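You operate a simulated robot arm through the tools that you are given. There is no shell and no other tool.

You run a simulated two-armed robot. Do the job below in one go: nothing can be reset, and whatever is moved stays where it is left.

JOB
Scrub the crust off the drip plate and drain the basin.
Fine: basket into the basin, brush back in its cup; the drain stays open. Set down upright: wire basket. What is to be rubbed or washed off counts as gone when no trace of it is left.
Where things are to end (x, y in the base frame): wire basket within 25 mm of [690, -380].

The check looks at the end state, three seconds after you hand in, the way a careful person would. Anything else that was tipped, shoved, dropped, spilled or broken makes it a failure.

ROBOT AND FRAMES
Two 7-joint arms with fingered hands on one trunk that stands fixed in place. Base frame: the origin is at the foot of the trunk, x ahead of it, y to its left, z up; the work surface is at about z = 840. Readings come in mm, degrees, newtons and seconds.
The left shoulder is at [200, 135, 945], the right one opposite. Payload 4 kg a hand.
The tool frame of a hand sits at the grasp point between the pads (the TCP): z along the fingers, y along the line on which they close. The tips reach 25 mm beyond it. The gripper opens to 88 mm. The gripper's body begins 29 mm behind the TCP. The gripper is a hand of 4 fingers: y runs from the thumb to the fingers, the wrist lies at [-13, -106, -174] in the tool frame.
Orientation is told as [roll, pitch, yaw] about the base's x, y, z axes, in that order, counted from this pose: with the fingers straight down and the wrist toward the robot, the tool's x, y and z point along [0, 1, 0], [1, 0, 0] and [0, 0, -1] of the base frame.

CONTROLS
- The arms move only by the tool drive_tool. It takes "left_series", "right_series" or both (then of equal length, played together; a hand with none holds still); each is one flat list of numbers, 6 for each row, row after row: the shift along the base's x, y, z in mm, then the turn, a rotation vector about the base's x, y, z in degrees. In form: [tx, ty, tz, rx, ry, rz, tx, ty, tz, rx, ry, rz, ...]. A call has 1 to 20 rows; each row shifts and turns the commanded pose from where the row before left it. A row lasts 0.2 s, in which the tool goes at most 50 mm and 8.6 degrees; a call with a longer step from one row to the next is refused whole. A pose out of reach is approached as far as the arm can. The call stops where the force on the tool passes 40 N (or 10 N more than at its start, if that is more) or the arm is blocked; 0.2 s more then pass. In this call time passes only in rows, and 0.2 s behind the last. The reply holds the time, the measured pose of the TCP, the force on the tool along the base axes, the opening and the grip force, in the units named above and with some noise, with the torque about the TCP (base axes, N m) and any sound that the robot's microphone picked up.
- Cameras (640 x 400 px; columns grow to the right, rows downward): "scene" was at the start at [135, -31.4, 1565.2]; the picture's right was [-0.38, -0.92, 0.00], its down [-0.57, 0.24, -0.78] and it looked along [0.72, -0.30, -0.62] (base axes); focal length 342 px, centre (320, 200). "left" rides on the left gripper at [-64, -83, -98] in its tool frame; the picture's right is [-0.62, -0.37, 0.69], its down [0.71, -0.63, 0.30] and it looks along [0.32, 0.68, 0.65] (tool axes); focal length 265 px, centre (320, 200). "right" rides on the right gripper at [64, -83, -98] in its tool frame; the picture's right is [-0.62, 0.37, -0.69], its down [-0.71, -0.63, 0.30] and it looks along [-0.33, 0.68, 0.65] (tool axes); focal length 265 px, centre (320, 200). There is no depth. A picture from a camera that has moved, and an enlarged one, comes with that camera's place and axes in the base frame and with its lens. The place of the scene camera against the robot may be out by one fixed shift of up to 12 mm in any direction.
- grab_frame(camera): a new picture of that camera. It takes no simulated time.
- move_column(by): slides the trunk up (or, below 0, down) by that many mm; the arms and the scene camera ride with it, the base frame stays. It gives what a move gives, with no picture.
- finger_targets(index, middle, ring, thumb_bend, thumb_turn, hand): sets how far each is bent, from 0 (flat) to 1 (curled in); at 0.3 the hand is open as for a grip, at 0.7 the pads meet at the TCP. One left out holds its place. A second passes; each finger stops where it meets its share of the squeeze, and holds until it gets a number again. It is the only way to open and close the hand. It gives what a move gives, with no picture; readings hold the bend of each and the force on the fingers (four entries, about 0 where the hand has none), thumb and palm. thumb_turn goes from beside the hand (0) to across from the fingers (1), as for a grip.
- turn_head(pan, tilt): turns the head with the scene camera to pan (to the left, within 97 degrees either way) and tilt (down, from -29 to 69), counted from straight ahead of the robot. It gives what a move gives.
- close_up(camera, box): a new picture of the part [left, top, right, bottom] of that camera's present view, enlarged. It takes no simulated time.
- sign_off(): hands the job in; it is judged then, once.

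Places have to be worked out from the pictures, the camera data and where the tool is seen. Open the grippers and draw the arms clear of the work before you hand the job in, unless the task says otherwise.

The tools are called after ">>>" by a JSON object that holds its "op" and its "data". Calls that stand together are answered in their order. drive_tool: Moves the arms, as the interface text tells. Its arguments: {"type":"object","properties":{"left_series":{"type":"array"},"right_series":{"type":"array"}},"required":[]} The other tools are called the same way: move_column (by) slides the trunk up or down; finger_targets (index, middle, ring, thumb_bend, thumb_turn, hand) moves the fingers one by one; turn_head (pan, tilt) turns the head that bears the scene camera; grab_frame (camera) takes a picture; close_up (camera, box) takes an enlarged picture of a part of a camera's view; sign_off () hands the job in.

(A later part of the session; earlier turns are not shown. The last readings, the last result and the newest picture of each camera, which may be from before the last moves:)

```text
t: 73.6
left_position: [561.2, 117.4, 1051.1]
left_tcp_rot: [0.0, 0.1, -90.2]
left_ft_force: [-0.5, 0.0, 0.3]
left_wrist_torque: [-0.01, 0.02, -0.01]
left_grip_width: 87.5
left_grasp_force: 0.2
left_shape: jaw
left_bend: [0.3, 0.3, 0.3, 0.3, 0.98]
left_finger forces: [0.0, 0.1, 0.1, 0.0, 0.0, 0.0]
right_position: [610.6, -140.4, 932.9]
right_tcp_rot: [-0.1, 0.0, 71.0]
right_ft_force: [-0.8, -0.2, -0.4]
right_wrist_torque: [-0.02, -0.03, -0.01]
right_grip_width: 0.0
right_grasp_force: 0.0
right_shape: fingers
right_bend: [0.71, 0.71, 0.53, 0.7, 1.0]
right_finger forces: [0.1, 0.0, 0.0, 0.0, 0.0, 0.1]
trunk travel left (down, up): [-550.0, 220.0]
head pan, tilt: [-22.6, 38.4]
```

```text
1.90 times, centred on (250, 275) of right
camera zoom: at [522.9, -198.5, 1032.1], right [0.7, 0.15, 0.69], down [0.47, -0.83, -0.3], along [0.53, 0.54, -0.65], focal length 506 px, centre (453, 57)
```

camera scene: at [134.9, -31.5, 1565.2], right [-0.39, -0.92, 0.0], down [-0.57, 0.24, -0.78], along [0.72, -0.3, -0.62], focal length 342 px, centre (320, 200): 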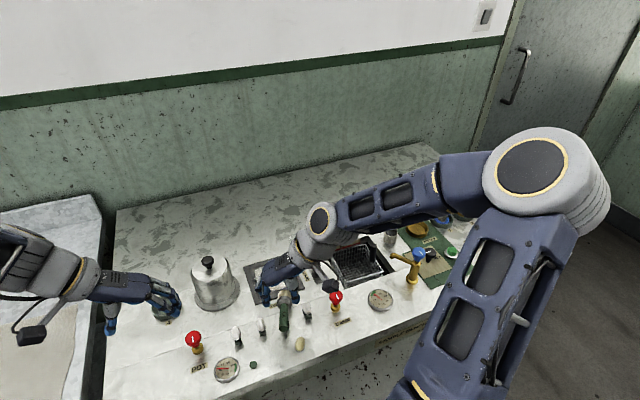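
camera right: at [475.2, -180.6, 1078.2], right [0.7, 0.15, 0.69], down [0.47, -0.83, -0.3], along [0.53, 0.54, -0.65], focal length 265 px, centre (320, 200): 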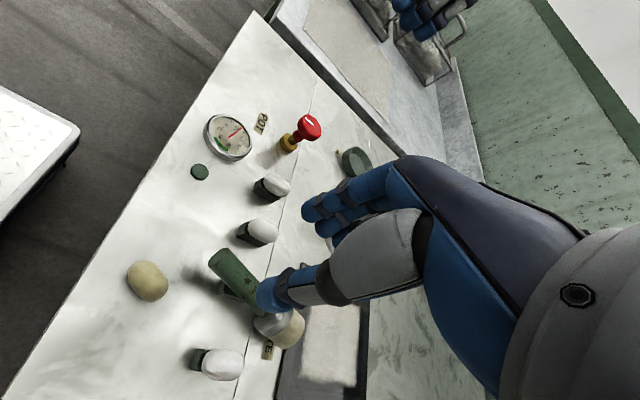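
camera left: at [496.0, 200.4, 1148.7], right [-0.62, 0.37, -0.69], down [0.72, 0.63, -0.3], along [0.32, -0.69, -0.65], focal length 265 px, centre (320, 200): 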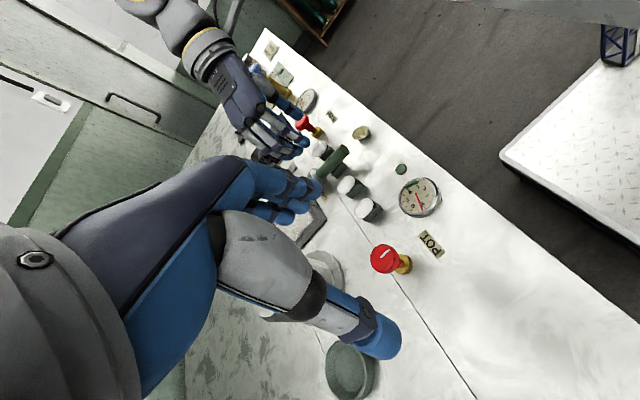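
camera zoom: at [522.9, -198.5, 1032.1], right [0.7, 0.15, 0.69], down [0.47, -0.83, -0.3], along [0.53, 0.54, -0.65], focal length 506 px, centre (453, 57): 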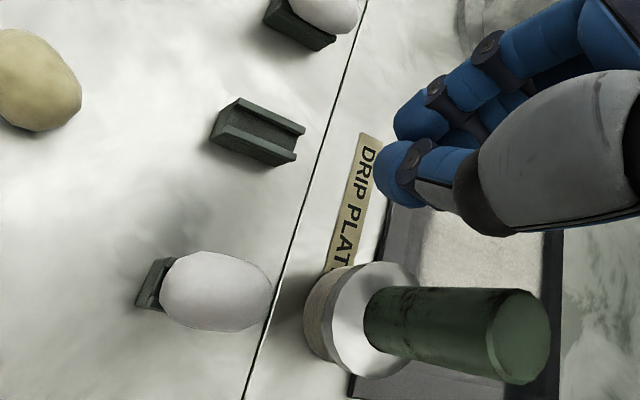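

Unexpected but useful: the brush slipped from the pinch and now stands upright on the counter by the plate's corner, at about (636,-185). I raise the hand straight up without touching it and look again.

>>> {"op": "drive_tool", "data": {"right_series": [0, 1, 15, 0, 0, 0, 0, 1, 25, 0, 0, 0, 0, 0, 30, 0, 0, 0, 0, 0, 20, 0, 0, 0]}}

>>> {"op": "close_up", "data": {"camera": "scene", "box": [235, 245, 325, 345]}}

>>> {"op": "grab_frame", "data": {"camera": "right"}}

>>> {"op": "close_up", "data": {"camera": "left", "box": [200, 60, 440, 240]}}

```text
t: 74.6
left_position: [561.2, 116.9, 1050.5]
left_tcp_rot: [0.1, 0.0, -90.2]
left_ft_force: [0.0, -0.6, 0.9]
left_wrist_torque: [-0.03, 0.01, -0.02]
left_grip_width: 87.8
left_grasp_force: 0.1
left_shape: jaw
left_bend: [0.3, 0.3, 0.3, 0.3, 0.98]
left_finger forces: [0.0, 0.0, 0.1, 0.0, 0.1, 0.0]
right_position: [610.5, -139.6, 1023.9]
right_tcp_rot: [-0.1, 0.0, 71.1]
right_ft_force: [-0.2, -0.1, 0.0]
right_wrist_torque: [-0.02, -0.02, -0.02]
right_grip_width: 0.0
right_grasp_force: 0.1
right_shape: fingers
right_bend: [0.71, 0.71, 0.53, 0.7, 1.0]
right_finger forces: [0.1, 0.0, 0.0, 0.1, 0.0, 0.0]
trunk travel left (down, up): [-550.0, 220.0]
head pan, tilt: [-22.6, 38.4]
```

```text
4.00 times, centred on (280, 295) of scene
camera zoom: at [135.1, -31.4, 1565.1], right [-0.38, -0.92, 0.0], down [-0.57, 0.24, -0.78], along [0.72, -0.3, -0.62], focal length 1369 px, centre (480, -180)
```

zoom: 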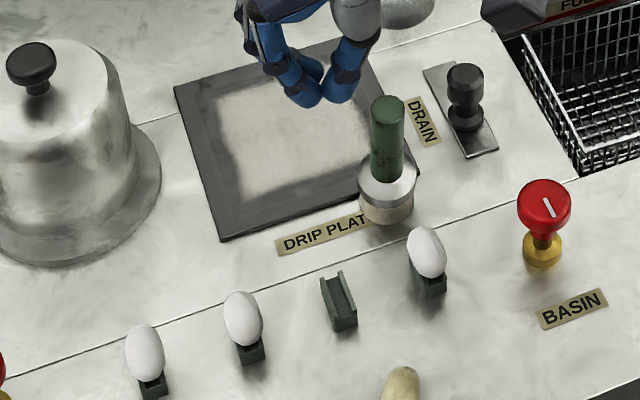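

```text
taken
camera right: at [523.0, -197.1, 1122.4], right [0.71, 0.15, 0.69], down [0.47, -0.83, -0.3], along [0.53, 0.54, -0.65], focal length 265 px, centre (320, 200)
```

right: 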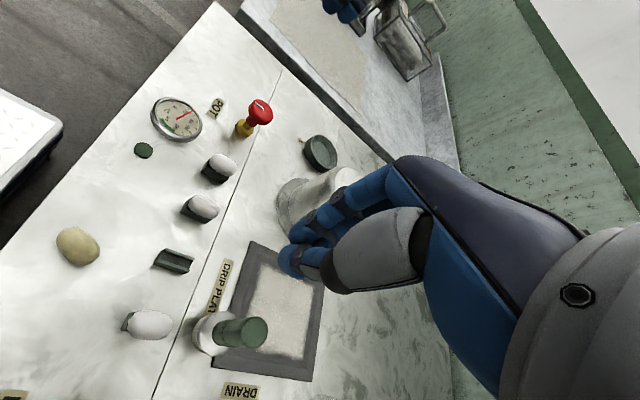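

```text
2.22 times, centred on (320, 150) of left
camera zoom: at [496.1, 200.5, 1148.6], right [-0.62, 0.37, -0.69], down [0.72, 0.63, -0.3], along [0.32, -0.68, -0.65], focal length 590 px, centre (320, 311)
```

zoom: 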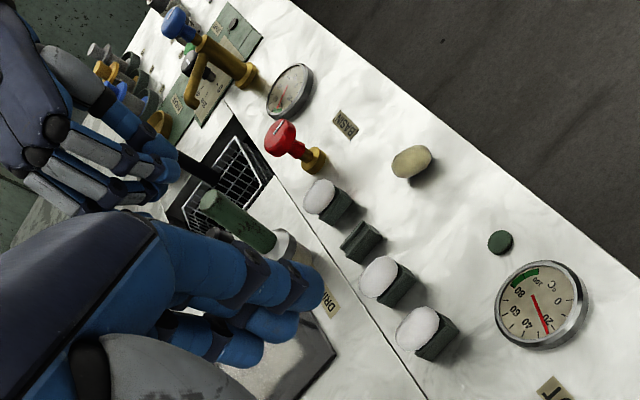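

The brush stands free and upright. I zoom to fix its exact place before regrasping.

>>> {"op": "close_up", "data": {"camera": "right", "box": [160, 270, 300, 390]}}

>>> {"op": "close_up", "data": {"camera": "scene", "box": [285, 260, 325, 310]}}

```text
3.33 times, centred on (230, 330) of right
camera zoom: at [523.0, -197.1, 1122.4], right [0.71, 0.15, 0.69], down [0.47, -0.83, -0.3], along [0.53, 0.54, -0.65], focal length 885 px, centre (620, -233)
```

zoom: 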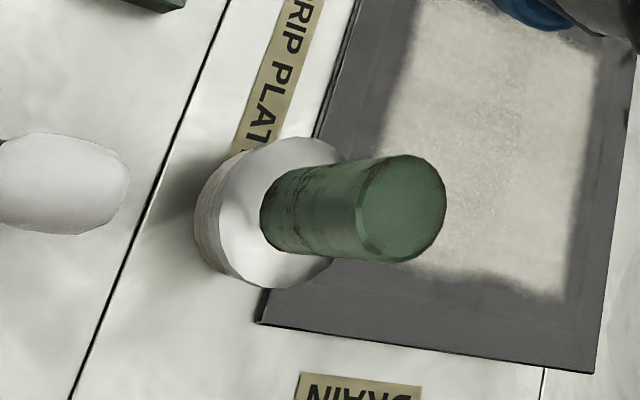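

```text
8.00 times, centred on (305, 285) of scene
camera zoom: at [135.1, -31.4, 1565.1], right [-0.38, -0.92, 0.0], down [-0.57, 0.24, -0.78], along [0.72, -0.3, -0.62], focal length 2739 px, centre (440, -480)
```

zoom: 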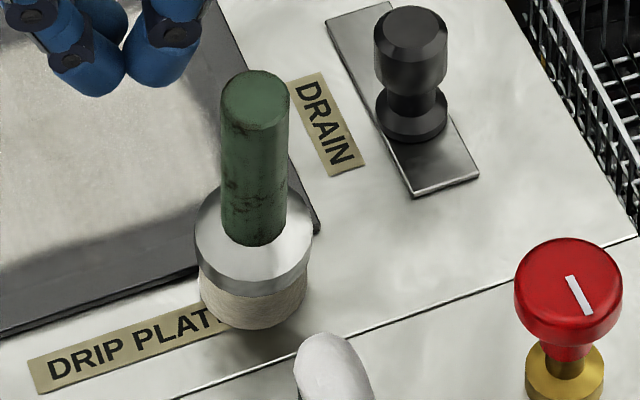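

The brush leans only slightly (≈7° toward the robot, its head edge on the plate's rim): axis at about (637,-180) around z=915. I open the hand, move over it and lower around the handle, palm close to its top for a firmer hold.

>>> {"op": "finger_targets", "data": {"hand": "right", "index": 0.44, "middle": 0.44, "ring": 0.44, "thumb_bend": 0.44, "thumb_turn": 0.98}}

>>> {"op": "drive_tool", "data": {"right_series": [8.5, -13.4, 0, 0, 0, 0, 8.5, -13.4, 0, 0, 0, 0, 8.5, -13.4, 0, 0, 0, 0, 0, 0, -15, 0, 0, 0, 0, 0, -15, 0, 0, 0]}}

>>> {"op": "close_up", "data": {"camera": "right", "box": [140, 150, 420, 350]}}

>>> {"op": "close_up", "data": {"camera": "scene", "box": [250, 220, 350, 320]}}

```text
t: 75.6
left_position: [561.6, 116.6, 1051.2]
left_tcp_rot: [-0.1, -0.1, -90.2]
left_ft_force: [0.3, 0.6, -0.2]
left_wrist_torque: [-0.01, 0.0, -0.01]
left_grip_width: 87.4
left_grasp_force: 0.1
left_shape: jaw
left_bend: [0.3, 0.3, 0.3, 0.3, 0.98]
left_finger forces: [0.0, 0.0, 0.1, 0.0, 0.0, 0.0]
right_position: [609.7, -138.3, 1023.6]
right_tcp_rot: [-0.1, 0.0, 71.0]
right_ft_force: [0.5, 0.3, -0.1]
right_wrist_torque: [0.0, -0.02, 0.0]
right_grip_width: 54.2
right_grasp_force: 0.1
right_shape: fingers
right_bend: [0.44, 0.44, 0.44, 0.44, 0.97]
right_finger forces: [0.0, 0.0, 0.0, 0.1, 0.1, 0.0]
trunk travel left (down, up): [-550.0, 220.0]
head pan, tilt: [-22.6, 38.4]
```

```text
t: 76.8
left_position: [561.6, 116.2, 1051.3]
left_tcp_rot: [0.0, 0.1, -90.2]
left_ft_force: [0.6, 0.3, 0.3]
left_wrist_torque: [0.0, 0.0, 0.0]
left_grip_width: 87.5
left_grasp_force: 0.2
left_shape: jaw
left_bend: [0.3, 0.3, 0.3, 0.3, 0.98]
left_finger forces: [0.0, 0.0, 0.0, 0.0, 0.0, 0.0]
right_position: [636.6, -179.1, 992.4]
right_tcp_rot: [-0.1, 0.0, 71.1]
right_ft_force: [0.1, 0.1, 0.2]
right_wrist_torque: [0.0, 0.01, -0.01]
right_grip_width: 54.6
right_grasp_force: 0.0
right_shape: fingers
right_bend: [0.44, 0.44, 0.44, 0.44, 0.97]
right_finger forces: [0.1, 0.1, 0.0, 0.0, 0.1, 0.0]
trunk travel left (down, up): [-550.0, 220.0]
head pan, tilt: [-22.6, 38.4]
```

```text
2.00 times, centred on (280, 250) of right
camera zoom: at [548.8, -236.9, 1091.8], right [0.7, 0.15, 0.69], down [0.47, -0.83, -0.3], along [0.53, 0.54, -0.65], focal length 531 px, centre (400, 100)
```

zoom: 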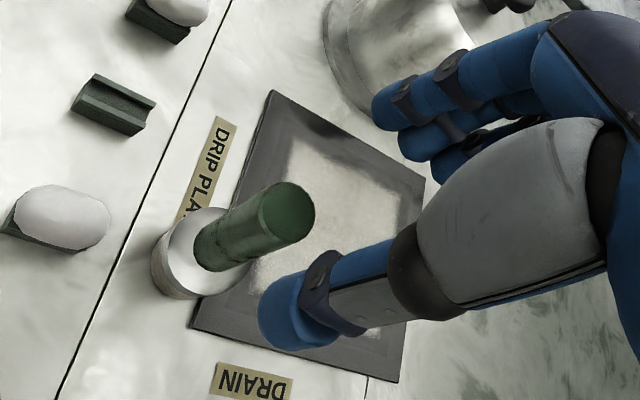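

```text
4.00 times, centred on (300, 270) of scene
camera zoom: at [134.9, -31.3, 1565.2], right [-0.38, -0.92, 0.0], down [-0.57, 0.24, -0.78], along [0.72, -0.3, -0.62], focal length 1369 px, centre (400, -80)
```

zoom: 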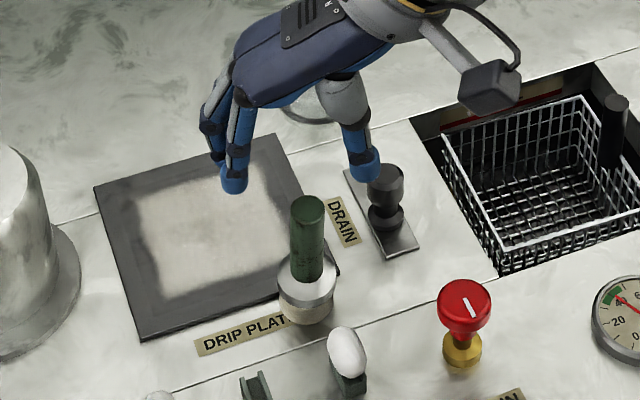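

The brush axis leans about 10° (top toward the robot). I tilt the hand the same way and lower around the handle.

>>> {"op": "drive_tool", "data": {"right_series": [0, 0, -10, 0, -5, 0, 0, 0.5, -15, 0, -5, 0, 0.5, 0.5, -20, 0, 0, 0, 0.5, 0, -20, 0, 0, 0, 0, 0, -14, 0, 0, 0]}}

>>> {"op": "close_up", "data": {"camera": "right", "box": [140, 150, 420, 350]}}

>>> {"op": "close_up", "data": {"camera": "scene", "box": [250, 220, 350, 320]}}

```text
t: 78.0
left_position: [561.2, 117.1, 1050.4]
left_tcp_rot: [0.0, 0.0, -90.1]
left_ft_force: [0.7, 0.3, 0.5]
left_wrist_torque: [0.01, -0.02, -0.04]
left_grip_width: 87.8
left_grasp_force: 0.0
left_shape: jaw
left_bend: [0.3, 0.3, 0.3, 0.3, 0.98]
left_finger forces: [0.1, 0.1, 0.1, 0.1, 0.1, 0.0]
right_position: [637.6, -178.6, 915.2]
right_tcp_rot: [-9.6, -3.3, 71.3]
right_ft_force: [0.1, -0.6, -0.2]
right_wrist_torque: [0.0, 0.0, 0.0]
right_grip_width: 54.3
right_grasp_force: 0.1
right_shape: fingers
right_bend: [0.44, 0.44, 0.44, 0.44, 0.97]
right_finger forces: [0.0, 0.0, 0.0, 0.0, 0.1, 0.0]
trunk travel left (down, up): [-550.0, 220.0]
head pan, tilt: [-22.6, 38.4]
```

```text
2.00 times, centred on (280, 250) of right
camera zoom: at [533.7, -236.1, 996.6], right [0.57, 0.15, 0.81], down [0.52, -0.83, -0.22], along [0.64, 0.54, -0.55], focal length 531 px, centre (400, 100)
```

zoom: 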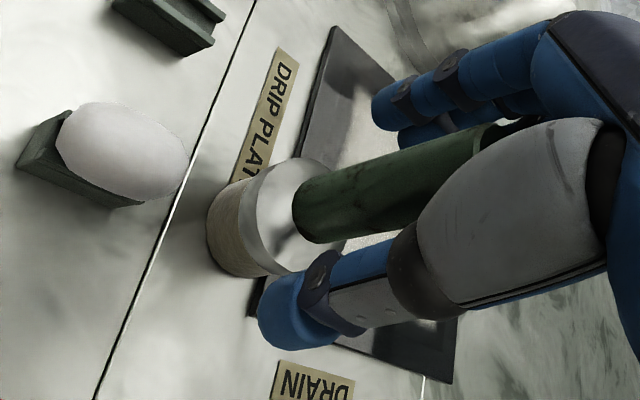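

```text
4.00 times, centred on (300, 270) of scene
camera zoom: at [134.9, -31.3, 1565.2], right [-0.38, -0.92, 0.0], down [-0.57, 0.24, -0.78], along [0.72, -0.3, -0.62], focal length 1369 px, centre (400, -80)
```

zoom: 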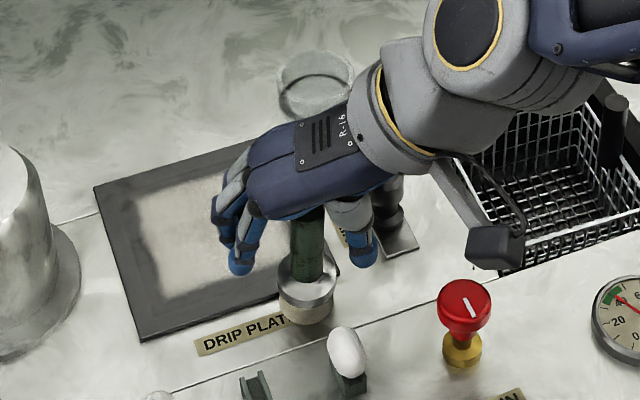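

Well aligned. I close in stages.

>>> {"op": "finger_targets", "data": {"hand": "right", "index": 0.64, "middle": 0.64, "ring": 0.64, "thumb_bend": 0.64}}

>>> {"op": "finger_targets", "data": {"hand": "right", "index": 0.72, "middle": 0.72, "ring": 0.7, "thumb_bend": 0.72}}

>>> {"op": "close_up", "data": {"camera": "right", "box": [140, 150, 420, 350]}}

>>> {"op": "close_up", "data": {"camera": "scene", "box": [250, 220, 350, 320]}}

```text
t: 79.0
left_position: [559.8, 117.7, 1050.8]
left_tcp_rot: [0.0, 0.1, -90.1]
left_ft_force: [0.0, -0.4, -0.2]
left_wrist_torque: [0.02, -0.02, 0.0]
left_grip_width: 87.7
left_grasp_force: 0.1
left_shape: jaw
left_bend: [0.3, 0.3, 0.3, 0.3, 0.98]
left_finger forces: [0.0, 0.0, 0.0, 0.0, 0.0, 0.0]
right_position: [637.6, -178.0, 914.2]
right_tcp_rot: [-9.4, -3.3, 71.5]
right_ft_force: [0.5, -0.4, 0.2]
right_wrist_torque: [0.0, 0.0, -0.03]
right_grip_width: 15.0
right_grasp_force: 1.3
right_shape: fingers
right_bend: [0.62, 0.64, 0.64, 0.62, 0.99]
right_finger forces: [1.0, 0.1, 0.1, 0.0, 1.2, 0.0]
trunk travel left (down, up): [-550.0, 220.0]
head pan, tilt: [-22.6, 38.4]
```

```text
t: 80.0
left_position: [561.2, 117.5, 1049.8]
left_tcp_rot: [0.0, 0.0, -90.1]
left_ft_force: [-0.7, -0.3, 0.3]
left_wrist_torque: [0.01, -0.02, -0.02]
left_grip_width: 87.7
left_grasp_force: 0.0
left_shape: jaw
left_bend: [0.3, 0.3, 0.3, 0.3, 0.98]
left_finger forces: [0.0, 0.1, 0.0, 0.1, 0.0, 0.0]
right_position: [637.1, -178.7, 914.6]
right_tcp_rot: [-9.4, -3.3, 71.4]
right_ft_force: [-0.3, -0.7, -0.1]
right_wrist_torque: [0.0, -0.02, 0.02]
right_grip_width: 12.5
right_grasp_force: 7.6
right_shape: fingers
right_bend: [0.62, 0.71, 0.7, 0.63, 1.0]
right_finger forces: [6.6, 1.4, 0.0, 0.0, 7.5, 0.1]
trunk travel left (down, up): [-550.0, 220.0]
head pan, tilt: [-22.6, 38.4]
```

```text
2.00 times, centred on (280, 250) of right
camera zoom: at [533.7, -236.2, 996.7], right [0.57, 0.15, 0.81], down [0.52, -0.83, -0.22], along [0.63, 0.54, -0.55], focal length 531 px, centre (400, 100)
```

zoom: 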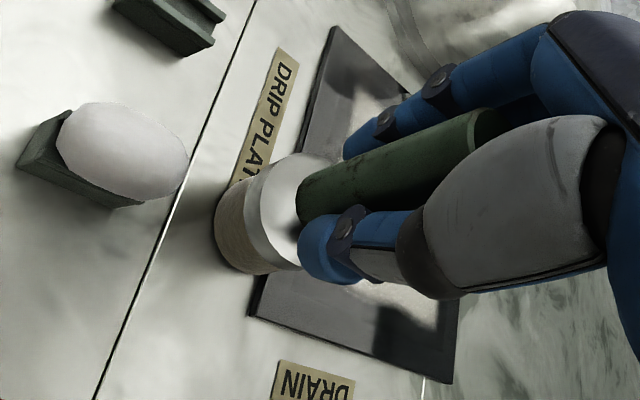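

```text
4.00 times, centred on (300, 270) of scene
camera zoom: at [135.0, -31.4, 1565.1], right [-0.38, -0.92, 0.0], down [-0.57, 0.24, -0.78], along [0.72, -0.3, -0.62], focal length 1369 px, centre (400, -80)
```

zoom: 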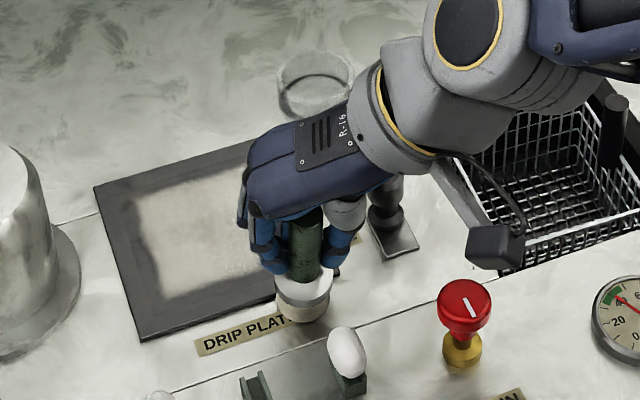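

The index finger and thumb oppose each other directly on the handle (7.6 N). I squeeze further in small steps, watching that nothing twists.

>>> {"op": "finger_targets", "data": {"hand": "right", "index": 0.78, "middle": 0.76, "ring": 0.7, "thumb_bend": 0.78}}

>>> {"op": "close_up", "data": {"camera": "right", "box": [140, 150, 420, 350]}}

```text
t: 81.0
left_position: [561.2, 117.1, 1050.0]
left_tcp_rot: [0.0, 0.1, -90.2]
left_ft_force: [0.7, 0.2, -1.0]
left_wrist_torque: [0.02, -0.01, -0.01]
left_grip_width: 87.6
left_grasp_force: 0.1
left_shape: jaw
left_bend: [0.3, 0.3, 0.3, 0.3, 0.98]
left_finger forces: [0.0, 0.0, 0.0, 0.1, 0.1, 0.0]
right_position: [637.3, -178.2, 914.6]
right_tcp_rot: [-9.5, -3.4, 71.5]
right_ft_force: [0.8, -0.7, 0.2]
right_wrist_torque: [-0.01, -0.01, -0.04]
right_grip_width: 11.8
right_grasp_force: 11.5
right_shape: fingers
right_bend: [0.59, 0.76, 0.7, 0.68, 1.0]
right_finger forces: [10.0, 0.9, 0.0, 0.0, 10.2, 0.0]
trunk travel left (down, up): [-550.0, 220.0]
head pan, tilt: [-22.6, 38.4]
```

```text
2.00 times, centred on (280, 250) of right
camera zoom: at [533.7, -236.2, 996.7], right [0.57, 0.15, 0.81], down [0.52, -0.83, -0.22], along [0.63, 0.54, -0.55], focal length 531 px, centre (400, 100)
```

zoom: 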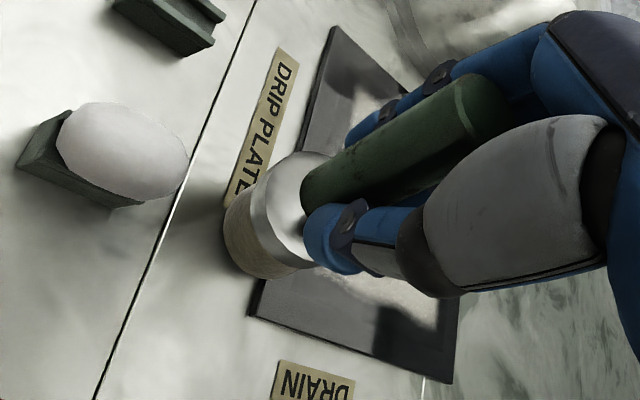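

The handle sits toward the outer edge of the index finger and starts tipping. I loosen, shift the hand ~8 mm so the handle lies between index and middle fingers, and close again.

>>> {"op": "finger_targets", "data": {"hand": "right", "index": 0.56, "middle": 0.56, "ring": 0.56, "thumb_bend": 0.56}}

>>> {"op": "drive_tool", "data": {"right_series": [-4, 1.4, 0, 0, 0, 0, -4, 1.4, 0, 0, 0, 0]}}

>>> {"op": "close_up", "data": {"camera": "right", "box": [140, 150, 420, 350]}}

>>> {"op": "close_up", "data": {"camera": "scene", "box": [250, 220, 350, 320]}}

```text
t: 82.0
left_position: [560.2, 116.8, 1050.5]
left_tcp_rot: [0.0, 0.1, -90.3]
left_ft_force: [0.3, -0.8, -0.3]
left_wrist_torque: [0.02, 0.0, -0.01]
left_grip_width: 87.7
left_grasp_force: 0.0
left_shape: jaw
left_bend: [0.3, 0.3, 0.3, 0.3, 0.98]
left_finger forces: [0.0, 0.1, 0.1, 0.0, 0.1, 0.0]
right_position: [636.1, -177.7, 914.7]
right_tcp_rot: [-9.5, -3.3, 71.4]
right_ft_force: [0.8, -0.2, 0.5]
right_wrist_torque: [0.02, -0.03, 0.01]
right_grip_width: 27.4
right_grasp_force: 0.1
right_shape: fingers
right_bend: [0.56, 0.56, 0.56, 0.56, 0.99]
right_finger forces: [0.0, 0.0, 0.0, 0.0, 0.0, 0.0]
trunk travel left (down, up): [-550.0, 220.0]
head pan, tilt: [-22.6, 38.4]
```

```text
t: 82.6
left_position: [559.7, 117.4, 1050.4]
left_tcp_rot: [0.0, 0.0, -90.2]
left_ft_force: [0.3, 0.2, 0.7]
left_wrist_torque: [0.02, 0.03, 0.02]
left_grip_width: 87.4
left_grasp_force: 0.0
left_shape: jaw
left_bend: [0.3, 0.3, 0.3, 0.3, 0.98]
left_finger forces: [0.1, 0.1, 0.1, 0.0, 0.0, 0.1]
right_position: [628.2, -175.9, 913.7]
right_tcp_rot: [-9.5, -3.2, 71.4]
right_ft_force: [0.7, 0.6, 0.2]
right_wrist_torque: [-0.05, -0.02, -0.02]
right_grip_width: 27.7
right_grasp_force: 0.0
right_shape: fingers
right_bend: [0.56, 0.56, 0.56, 0.56, 0.99]
right_finger forces: [0.1, 0.0, 0.1, 0.0, 0.0, 0.0]
trunk travel left (down, up): [-550.0, 220.0]
head pan, tilt: [-22.6, 38.4]
```

```text
2.00 times, centred on (280, 250) of right
camera zoom: at [525.8, -233.6, 996.3], right [0.57, 0.15, 0.81], down [0.52, -0.83, -0.22], along [0.63, 0.54, -0.55], focal length 531 px, centre (400, 100)
```

zoom: 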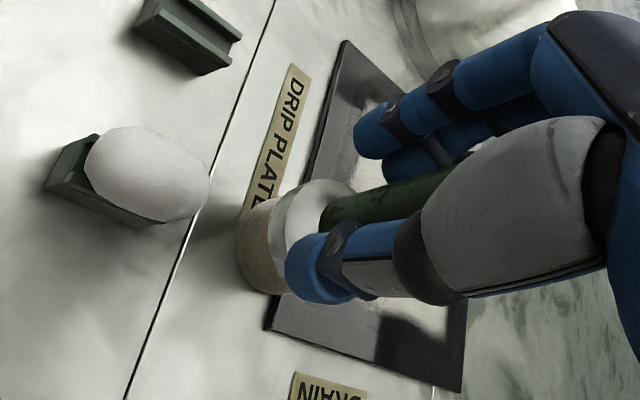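

```text
4.00 times, centred on (300, 270) of scene
camera zoom: at [135.0, -31.4, 1565.1], right [-0.38, -0.92, 0.0], down [-0.57, 0.24, -0.78], along [0.72, -0.3, -0.62], focal length 1369 px, centre (400, -80)
```

zoom: 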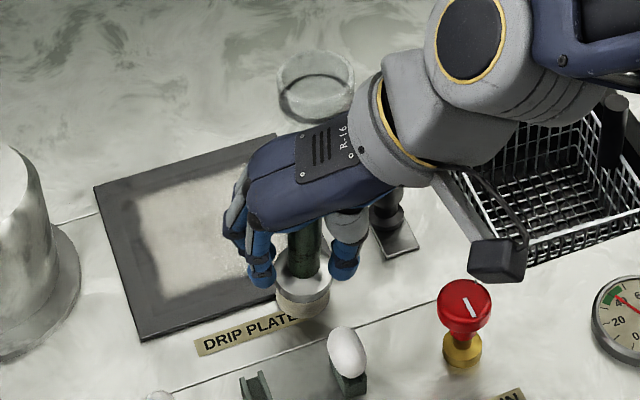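

Now the handle is behind the thumb's middle. I close again in stages.

>>> {"op": "finger_targets", "data": {"hand": "right", "index": 0.66, "middle": 0.66, "ring": 0.66, "thumb_bend": 0.66}}

>>> {"op": "finger_targets", "data": {"hand": "right", "index": 0.72, "middle": 0.72, "ring": 0.72, "thumb_bend": 0.72}}

>>> {"op": "close_up", "data": {"camera": "right", "box": [140, 150, 420, 350]}}

>>> {"op": "close_up", "data": {"camera": "scene", "box": [250, 220, 350, 320]}}

```text
t: 83.6
left_position: [561.9, 116.9, 1051.9]
left_tcp_rot: [0.0, 0.0, -90.1]
left_ft_force: [-0.2, -0.1, 0.2]
left_wrist_torque: [0.01, 0.03, 0.01]
left_grip_width: 87.5
left_grasp_force: 0.0
left_shape: jaw
left_bend: [0.3, 0.3, 0.3, 0.3, 0.98]
left_finger forces: [0.1, 0.0, 0.1, 0.1, 0.0, 0.1]
right_position: [629.1, -176.0, 914.6]
right_tcp_rot: [-9.5, -3.3, 71.5]
right_ft_force: [-0.5, 1.0, 0.3]
right_wrist_torque: [-0.03, 0.02, 0.02]
right_grip_width: 8.8
right_grasp_force: 1.7
right_shape: fingers
right_bend: [0.66, 0.64, 0.66, 0.64, 1.0]
right_finger forces: [0.1, 1.3, 0.1, 0.0, 1.1, 0.1]
trunk travel left (down, up): [-550.0, 220.0]
head pan, tilt: [-22.6, 38.4]
```

```text
t: 84.6
left_position: [561.1, 115.5, 1050.9]
left_tcp_rot: [0.0, 0.0, -90.2]
left_ft_force: [-0.1, -0.2, 0.1]
left_wrist_torque: [0.0, 0.02, 0.03]
left_grip_width: 87.8
left_grasp_force: 0.0
left_shape: jaw
left_bend: [0.3, 0.3, 0.3, 0.3, 0.98]
left_finger forces: [0.1, 0.0, 0.0, 0.1, 0.0, 0.0]
right_position: [629.3, -175.5, 913.9]
right_tcp_rot: [-9.5, -3.3, 71.4]
right_ft_force: [-0.6, 0.6, -0.2]
right_wrist_torque: [0.02, -0.02, 0.03]
right_grip_width: 0.3
right_grasp_force: 5.1
right_shape: fingers
right_bend: [0.72, 0.66, 0.72, 0.67, 0.99]
right_finger forces: [0.7, 4.2, 0.0, 0.0, 4.4, 0.0]
trunk travel left (down, up): [-550.0, 220.0]
head pan, tilt: [-22.6, 38.4]
```

```text
2.00 times, centred on (280, 250) of right
camera zoom: at [525.8, -233.6, 996.3], right [0.57, 0.15, 0.81], down [0.52, -0.83, -0.22], along [0.63, 0.54, -0.55], focal length 531 px, centre (400, 100)
```

zoom: 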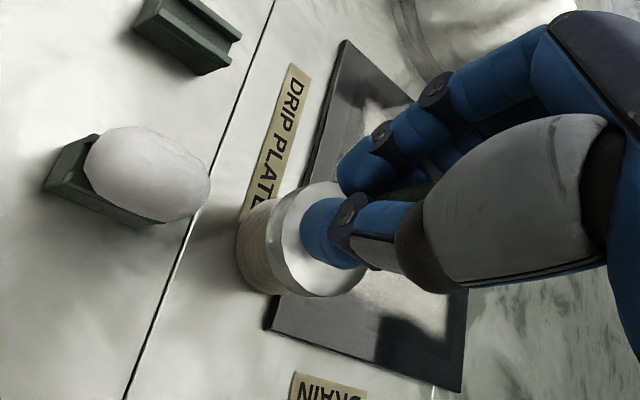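

```text
4.00 times, centred on (300, 270) of scene
camera zoom: at [135.0, -31.4, 1565.1], right [-0.38, -0.92, 0.0], down [-0.57, 0.24, -0.78], along [0.72, -0.3, -0.62], focal length 1369 px, centre (400, -80)
```

zoom: 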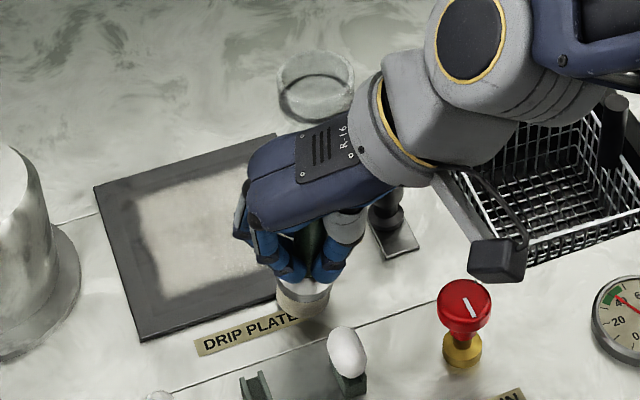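

Now it is a bit toward the middle finger. I loosen, shift back 4 mm and re-close.

>>> {"op": "finger_targets", "data": {"hand": "right", "index": 0.57, "middle": 0.57, "ring": 0.57, "thumb_bend": 0.57}}

>>> {"op": "drive_tool", "data": {"right_series": [3.8, -1.3, 0, 0, 0, 0]}}

>>> {"op": "finger_targets", "data": {"hand": "right", "index": 0.7, "middle": 0.7, "ring": 0.7, "thumb_bend": 0.7}}

>>> {"op": "close_up", "data": {"camera": "right", "box": [140, 150, 420, 350]}}

```text
t: 85.6
left_position: [561.3, 116.5, 1051.0]
left_tcp_rot: [-0.1, 0.0, -90.2]
left_ft_force: [-0.1, -0.2, -0.2]
left_wrist_torque: [-0.03, 0.05, 0.03]
left_grip_width: 87.7
left_grasp_force: 0.2
left_shape: jaw
left_bend: [0.3, 0.3, 0.3, 0.3, 0.98]
left_finger forces: [0.1, 0.1, 0.0, 0.1, 0.0, 0.0]
right_position: [630.5, -176.6, 915.5]
right_tcp_rot: [-9.6, -3.3, 71.4]
right_ft_force: [-0.9, 0.2, -0.4]
right_wrist_torque: [0.0, -0.01, 0.02]
right_grip_width: 27.7
right_grasp_force: 0.0
right_shape: fingers
right_bend: [0.56, 0.56, 0.56, 0.56, 0.99]
right_finger forces: [0.0, 0.1, 0.0, 0.0, 0.0, 0.0]
trunk travel left (down, up): [-550.0, 220.0]
head pan, tilt: [-22.6, 38.4]
```

```text
t: 86.0
left_position: [560.6, 117.5, 1050.8]
left_tcp_rot: [-0.1, 0.0, -90.2]
left_ft_force: [-0.2, 0.5, -0.3]
left_wrist_torque: [0.05, 0.02, -0.05]
left_grip_width: 87.6
left_grasp_force: 0.1
left_shape: jaw
left_bend: [0.3, 0.3, 0.3, 0.3, 0.98]
left_finger forces: [0.0, 0.1, 0.0, 0.0, 0.1, 0.1]
right_position: [631.4, -176.3, 915.1]
right_tcp_rot: [-9.7, -3.3, 71.3]
right_ft_force: [-0.9, 0.6, 0.9]
right_wrist_torque: [-0.05, -0.01, -0.02]
right_grip_width: 27.6
right_grasp_force: 0.1
right_shape: fingers
right_bend: [0.56, 0.56, 0.56, 0.56, 0.99]
right_finger forces: [0.0, 0.0, 0.1, 0.0, 0.0, 0.0]
trunk travel left (down, up): [-550.0, 220.0]
head pan, tilt: [-22.6, 38.4]
```

```text
t: 87.0
left_position: [560.6, 116.3, 1050.2]
left_tcp_rot: [0.0, 0.0, -90.2]
left_ft_force: [0.5, -0.3, -0.2]
left_wrist_torque: [0.0, 0.01, 0.02]
left_grip_width: 87.5
left_grasp_force: 0.0
left_shape: jaw
left_bend: [0.3, 0.3, 0.3, 0.3, 0.98]
left_finger forces: [0.0, 0.0, 0.0, 0.0, 0.1, 0.0]
right_position: [632.5, -177.4, 915.0]
right_tcp_rot: [-9.5, -3.3, 71.4]
right_ft_force: [0.0, -0.4, 0.5]
right_wrist_torque: [0.0, 0.02, -0.02]
right_grip_width: 9.2
right_grasp_force: 4.5
right_shape: fingers
right_bend: [0.66, 0.66, 0.7, 0.64, 0.99]
right_finger forces: [1.9, 3.3, 0.0, 0.0, 5.0, 0.0]
trunk travel left (down, up): [-550.0, 220.0]
head pan, tilt: [-22.6, 38.4]
```

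```text
2.00 times, centred on (280, 250) of right
camera zoom: at [529.8, -235.2, 996.5], right [0.57, 0.15, 0.81], down [0.52, -0.83, -0.22], along [0.63, 0.54, -0.55], focal length 531 px, centre (400, 100)
```

zoom: 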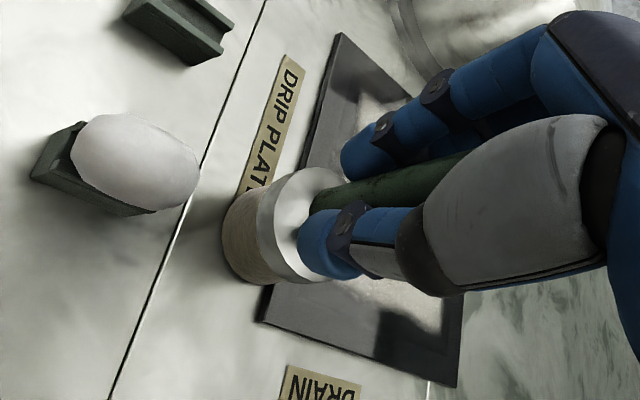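

Balanced now (1.9 / 3.3 N on both fingers, thumb 5 N). I increase the squeeze stepwise.

>>> {"op": "finger_targets", "data": {"hand": "right", "index": 0.77, "middle": 0.77, "ring": 0.72, "thumb_bend": 0.77}}

>>> {"op": "close_up", "data": {"camera": "right", "box": [140, 150, 420, 350]}}

```text
t: 88.0
left_position: [560.5, 117.1, 1050.4]
left_tcp_rot: [0.0, 0.1, -90.1]
left_ft_force: [-0.3, -0.5, 0.4]
left_wrist_torque: [-0.03, 0.0, 0.01]
left_grip_width: 87.5
left_grasp_force: 0.0
left_shape: jaw
left_bend: [0.3, 0.3, 0.3, 0.3, 0.98]
left_finger forces: [0.0, 0.0, 0.0, 0.0, 0.0, 0.0]
right_position: [633.3, -176.8, 914.7]
right_tcp_rot: [-9.5, -3.2, 71.3]
right_ft_force: [0.7, 0.7, 0.3]
right_wrist_torque: [0.01, -0.01, 0.0]
right_grip_width: 5.7
right_grasp_force: 15.7
right_shape: fingers
right_bend: [0.75, 0.73, 0.72, 0.65, 0.97]
right_finger forces: [7.4, 9.4, 0.0, 0.0, 14.2, 0.0]
trunk travel left (down, up): [-550.0, 220.0]
head pan, tilt: [-22.6, 38.4]
```

```text
2.00 times, centred on (280, 250) of right
camera zoom: at [529.8, -235.2, 996.5], right [0.57, 0.15, 0.81], down [0.52, -0.83, -0.22], along [0.63, 0.54, -0.55], focal length 531 px, centre (400, 100)
```

zoom: 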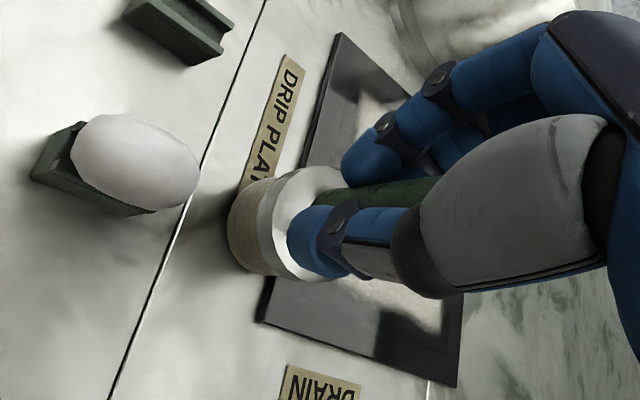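

Still balanced at 15.7 N. One more step.

>>> {"op": "finger_targets", "data": {"hand": "right", "index": 0.83, "middle": 0.83, "ring": 0.72, "thumb_bend": 0.83}}

>>> {"op": "close_up", "data": {"camera": "right", "box": [140, 150, 420, 350]}}

>>> {"op": "close_up", "data": {"camera": "scene", "box": [250, 220, 350, 320]}}

```text
t: 89.0
left_position: [559.5, 116.8, 1051.0]
left_tcp_rot: [0.0, 0.0, -90.2]
left_ft_force: [-1.0, -0.1, -1.0]
left_wrist_torque: [-0.02, 0.03, 0.03]
left_grip_width: 87.6
left_grasp_force: 0.0
left_shape: jaw
left_bend: [0.3, 0.3, 0.3, 0.3, 0.98]
left_finger forces: [0.0, 0.0, 0.0, 0.0, 0.1, 0.1]
right_position: [633.2, -178.4, 913.7]
right_tcp_rot: [-9.4, -3.3, 71.4]
right_ft_force: [0.4, -0.2, -0.5]
right_wrist_torque: [0.03, 0.04, 0.02]
right_grip_width: 0.0
right_grasp_force: 0.0
right_shape: fingers
right_bend: [0.82, 0.83, 0.72, 0.72, 0.99]
right_finger forces: [0.0, 0.0, 0.0, 0.1, 0.0, 0.0]
trunk travel left (down, up): [-550.0, 220.0]
head pan, tilt: [-22.6, 38.4]
```

```text
2.00 times, centred on (280, 250) of right
camera zoom: at [529.8, -235.1, 996.5], right [0.57, 0.15, 0.81], down [0.52, -0.83, -0.22], along [0.63, 0.54, -0.55], focal length 531 px, centre (400, 100)
```

zoom: 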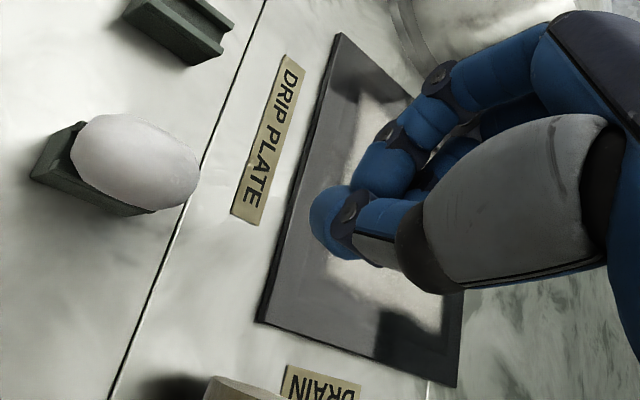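

```text
4.00 times, centred on (300, 270) of scene
camera zoom: at [135.0, -31.4, 1565.2], right [-0.38, -0.92, 0.0], down [-0.57, 0.24, -0.78], along [0.72, -0.3, -0.62], focal length 1369 px, centre (400, -80)
```

zoom: 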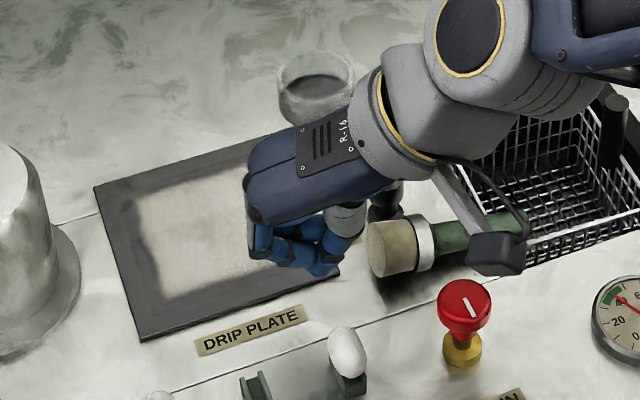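

At 0.83 the curled fingers ejected the brush: it now lies on its side between the drain slide and the basin. I lift the hand clear and look.

>>> {"op": "drive_tool", "data": {"right_series": [-2, 2, 15, 0, 0, 0, -2, 2, 25, 0, 0, 0, -2, 3, 30, 0, 5, 0, -2, 3, 30, 0, 5, 0]}}

>>> {"op": "grab_frame", "data": {"camera": "scene"}}

>>> {"op": "close_up", "data": {"camera": "scene", "box": [270, 230, 400, 330]}}

>>> {"op": "grab_frame", "data": {"camera": "right"}}

```text
t: 90.0
left_position: [559.9, 116.9, 1049.9]
left_tcp_rot: [0.0, 0.0, -90.4]
left_ft_force: [-0.5, 0.2, 0.9]
left_wrist_torque: [0.01, 0.01, 0.0]
left_grip_width: 87.7
left_grasp_force: 0.1
left_shape: jaw
left_bend: [0.3, 0.3, 0.3, 0.3, 0.98]
left_finger forces: [0.0, 0.0, 0.0, 0.0, 0.0, 0.1]
right_position: [623.7, -166.5, 1013.1]
right_tcp_rot: [0.0, -0.1, 71.0]
right_ft_force: [0.1, -0.3, -0.3]
right_wrist_torque: [-0.03, 0.03, -0.04]
right_grip_width: 0.0
right_grasp_force: 0.0
right_shape: fingers
right_bend: [0.82, 0.83, 0.72, 0.72, 0.99]
right_finger forces: [0.0, 0.1, 0.0, 0.0, 0.0, 0.0]
trunk travel left (down, up): [-550.0, 220.0]
head pan, tilt: [-22.6, 38.4]
```

```text
taken
camera scene: at [135.1, -31.6, 1565.1], right [-0.38, -0.92, 0.0], down [-0.57, 0.24, -0.78], along [0.72, -0.3, -0.62], focal length 342 px, centre (320, 200)
```

scene: 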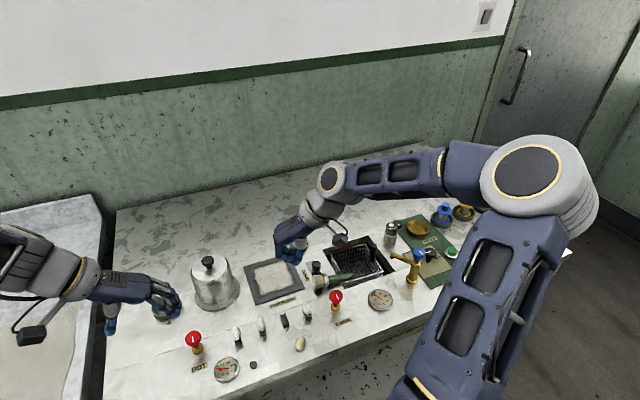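

```text
4.00 times, centred on (335, 280) of scene
camera zoom: at [135.1, -31.6, 1565.1], right [-0.38, -0.92, 0.0], down [-0.57, 0.24, -0.78], along [0.72, -0.3, -0.62], focal length 1369 px, centre (260, -120)
```

zoom: 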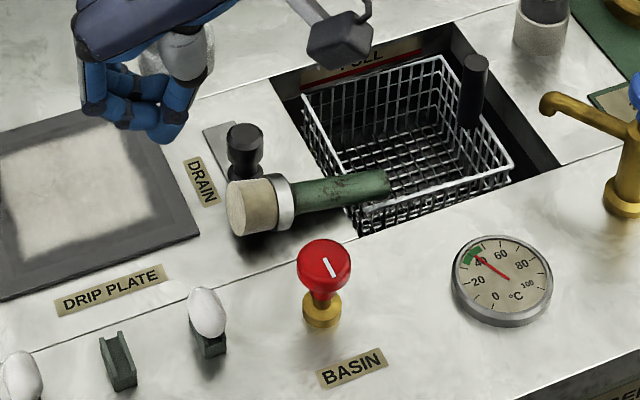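

```text
taken
camera right: at [536.7, -225.6, 1112.0], right [0.71, 0.15, 0.69], down [0.47, -0.83, -0.31], along [0.53, 0.54, -0.65], focal length 265 px, centre (320, 200)
```

right: 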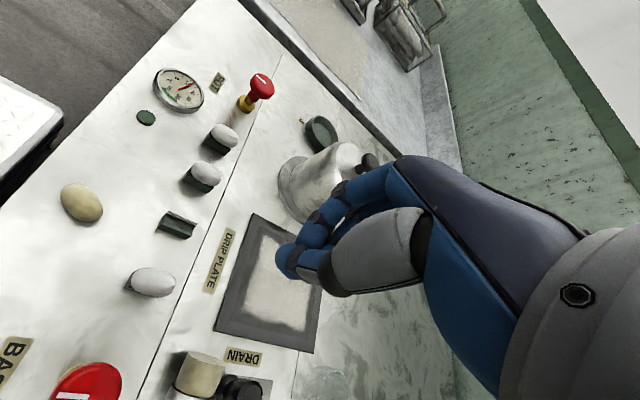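

The drain slide is still pulled. The brush lies along −y from about (651,-236) (bristles) to (640,-331), handle overhanging the basin edge. I turn the hand back to close across it (along x), and hover above for a closer look.

>>> {"op": "finger_targets", "data": {"hand": "right", "index": 0.5, "middle": 0.5, "ring": 0.5, "thumb_bend": 0.5, "thumb_turn": 0.98}}

>>> {"op": "drive_tool", "data": {"right_series": [1, -16, 0, 0, 0, -7.9, 1, -16, 0, 0, 0, -7.9, 1, -16, 0, 0, 0, -7.9, 1, -16, 0, 0, 0, -7.9, 1, -16, 0, 0, 0, -7.9, 1, -16, 0, 0, 0, -7.9, 1, -16, 0, 0, 0, -7.9, 1, -16, 0, 0, 0, -7.9, 1, -16, 0, 0, 0, -7.8]}}

>>> {"op": "grab_frame", "data": {"camera": "right"}}

>>> {"op": "grab_frame", "data": {"camera": "scene"}}

```text
t: 91.0
left_position: [560.1, 116.4, 1050.0]
left_tcp_rot: [-0.1, 0.0, -90.2]
left_ft_force: [-1.1, 0.2, 0.4]
left_wrist_torque: [-0.03, 0.0, 0.0]
left_grip_width: 87.7
left_grasp_force: 0.0
left_shape: jaw
left_bend: [0.3, 0.3, 0.3, 0.3, 0.98]
left_finger forces: [0.0, 0.0, 0.0, 0.1, 0.1, 0.0]
right_position: [623.1, -166.9, 1012.7]
right_tcp_rot: [-0.1, 0.0, 71.0]
right_ft_force: [0.3, 0.4, 0.2]
right_wrist_torque: [-0.02, 0.0, 0.02]
right_grip_width: 41.0
right_grasp_force: 0.2
right_shape: fingers
right_bend: [0.5, 0.5, 0.5, 0.5, 0.98]
right_finger forces: [0.0, 0.0, 0.0, 0.0, 0.0, 0.0]
trunk travel left (down, up): [-550.0, 220.0]
head pan, tilt: [-22.6, 38.4]
```

```text
t: 93.0
left_position: [561.2, 117.0, 1051.2]
left_tcp_rot: [0.0, 0.1, -90.3]
left_ft_force: [-1.4, 0.0, -0.1]
left_wrist_torque: [0.01, 0.0, -0.01]
left_grip_width: 87.6
left_grasp_force: 0.1
left_shape: jaw
left_bend: [0.3, 0.3, 0.3, 0.3, 0.98]
left_finger forces: [0.0, 0.0, 0.0, 0.0, 0.0, 0.0]
right_position: [633.9, -312.0, 1015.8]
right_tcp_rot: [-0.1, -0.1, -0.1]
right_ft_force: [-0.1, 0.2, -0.7]
right_wrist_torque: [0.01, 0.03, 0.02]
right_grip_width: 41.2
right_grasp_force: 0.2
right_shape: fingers
right_bend: [0.5, 0.5, 0.5, 0.5, 0.98]
right_finger forces: [0.0, 0.0, 0.0, 0.0, 0.0, 0.0]
trunk travel left (down, up): [-550.0, 220.0]
head pan, tilt: [-22.6, 38.4]
```

```text
taken
camera right: at [551.6, -247.6, 1113.6], right [0.37, -0.62, 0.69], down [-0.63, -0.71, -0.3], along [0.68, -0.33, -0.65], focal length 265 px, centre (320, 200)
```

right: 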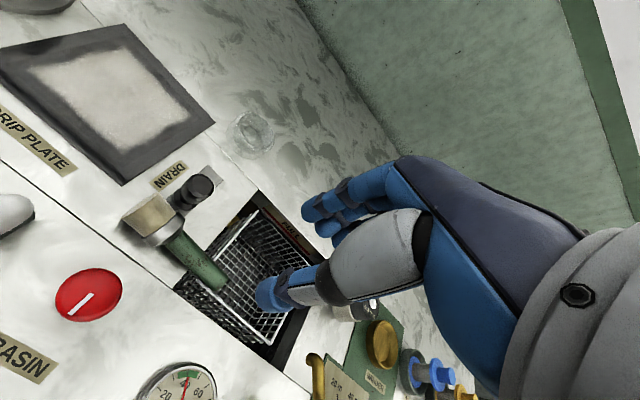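

```text
taken
camera scene: at [135.0, -31.5, 1565.1], right [-0.38, -0.92, 0.0], down [-0.57, 0.24, -0.78], along [0.72, -0.3, -0.62], focal length 342 px, centre (320, 200)
```

scene: 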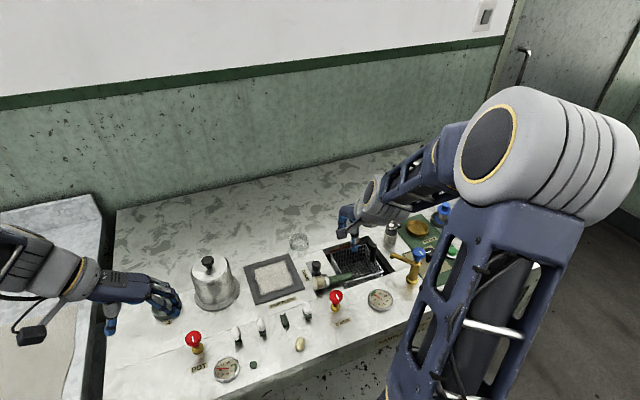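

>>> {"op": "close_up", "data": {"camera": "right", "box": [100, 150, 300, 330]}}

>>> {"op": "close_up", "data": {"camera": "scene", "box": [295, 245, 375, 305]}}

```text
2.22 times, centred on (200, 240) of right
camera zoom: at [551.6, -247.6, 1113.6], right [0.37, -0.62, 0.69], down [-0.63, -0.71, -0.3], along [0.68, -0.33, -0.65], focal length 590 px, centre (587, 111)
```

zoom: 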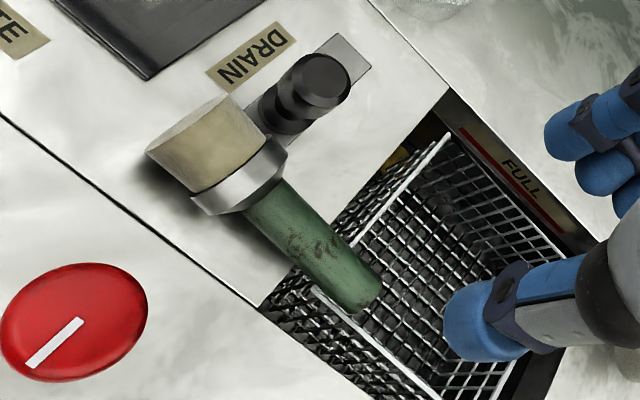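

```text
6.67 times, centred on (335, 275) of scene
camera zoom: at [135.0, -31.5, 1565.1], right [-0.38, -0.92, 0.0], down [-0.57, 0.24, -0.78], along [0.72, -0.3, -0.62], focal length 2282 px, centre (220, -300)
```

zoom: 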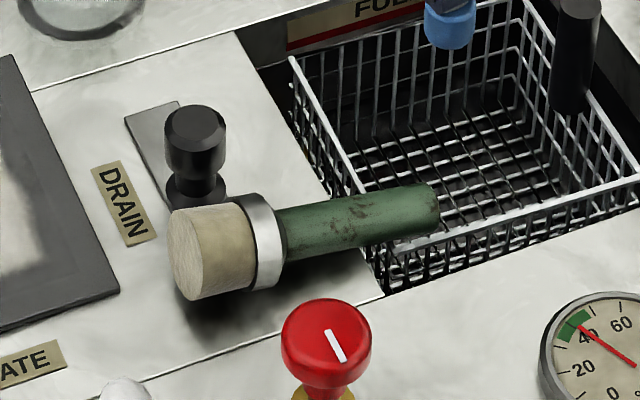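

The handle's axis runs at x≈642 from y≈−272 to −331, resting on the basin edge. I go down to pinch it at y≈−312, fingertips just above counter level.

>>> {"op": "drive_tool", "data": {"right_series": [3, 0, -38, 0, 0, 0, 3, 0, -38, 0, 0, 0, 2.5, 0, -38, 0, 0, 0, 0, 0, -20, 0, 0, 0]}}

>>> {"op": "close_up", "data": {"camera": "right", "box": [120, 150, 400, 350]}}

>>> {"op": "close_up", "data": {"camera": "scene", "box": [295, 225, 385, 305]}}

```text
t: 94.0
left_position: [559.9, 117.7, 1051.1]
left_tcp_rot: [0.0, 0.0, -90.3]
left_ft_force: [-0.4, 0.5, 0.3]
left_wrist_torque: [0.0, -0.01, 0.01]
left_grip_width: 87.5
left_grasp_force: 0.1
left_shape: jaw
left_bend: [0.3, 0.3, 0.3, 0.3, 0.98]
left_finger forces: [0.1, 0.0, 0.0, 0.1, 0.0, 0.0]
right_position: [642.0, -309.8, 879.1]
right_tcp_rot: [-0.1, 0.1, 0.2]
right_ft_force: [0.0, -0.2, 1.0]
right_wrist_torque: [-0.01, 0.0, 0.02]
right_grip_width: 41.3
right_grasp_force: 0.1
right_shape: fingers
right_bend: [0.5, 0.5, 0.5, 0.5, 0.98]
right_finger forces: [0.1, 0.0, 0.0, 0.1, 0.0, 0.1]
trunk travel left (down, up): [-550.0, 220.0]
head pan, tilt: [-22.6, 38.4]
```

```text
2.00 times, centred on (260, 250) of right
camera zoom: at [559.5, -246.1, 978.1], right [0.37, -0.62, 0.69], down [-0.63, -0.72, -0.3], along [0.68, -0.32, -0.65], focal length 531 px, centre (440, 100)
```

zoom: 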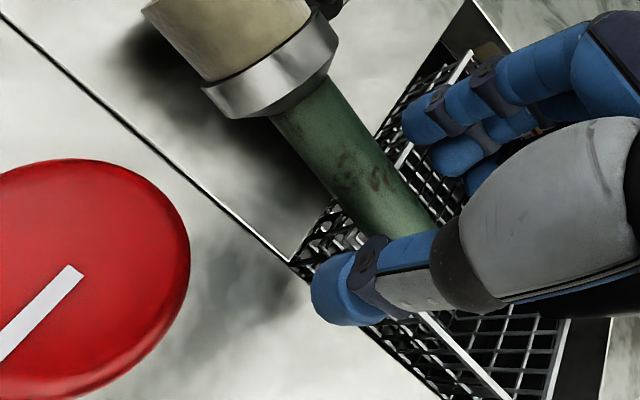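

```text
5.00 times, centred on (340, 265) of scene
camera zoom: at [134.8, -31.3, 1565.2], right [-0.38, -0.92, 0.0], down [-0.57, 0.24, -0.78], along [0.72, -0.3, -0.62], focal length 1712 px, centre (220, -125)
```

zoom: 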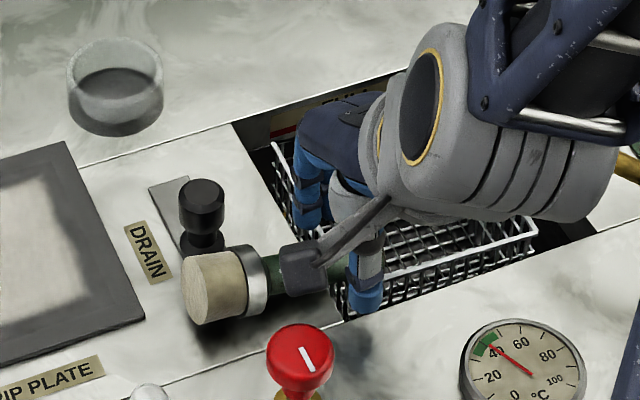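

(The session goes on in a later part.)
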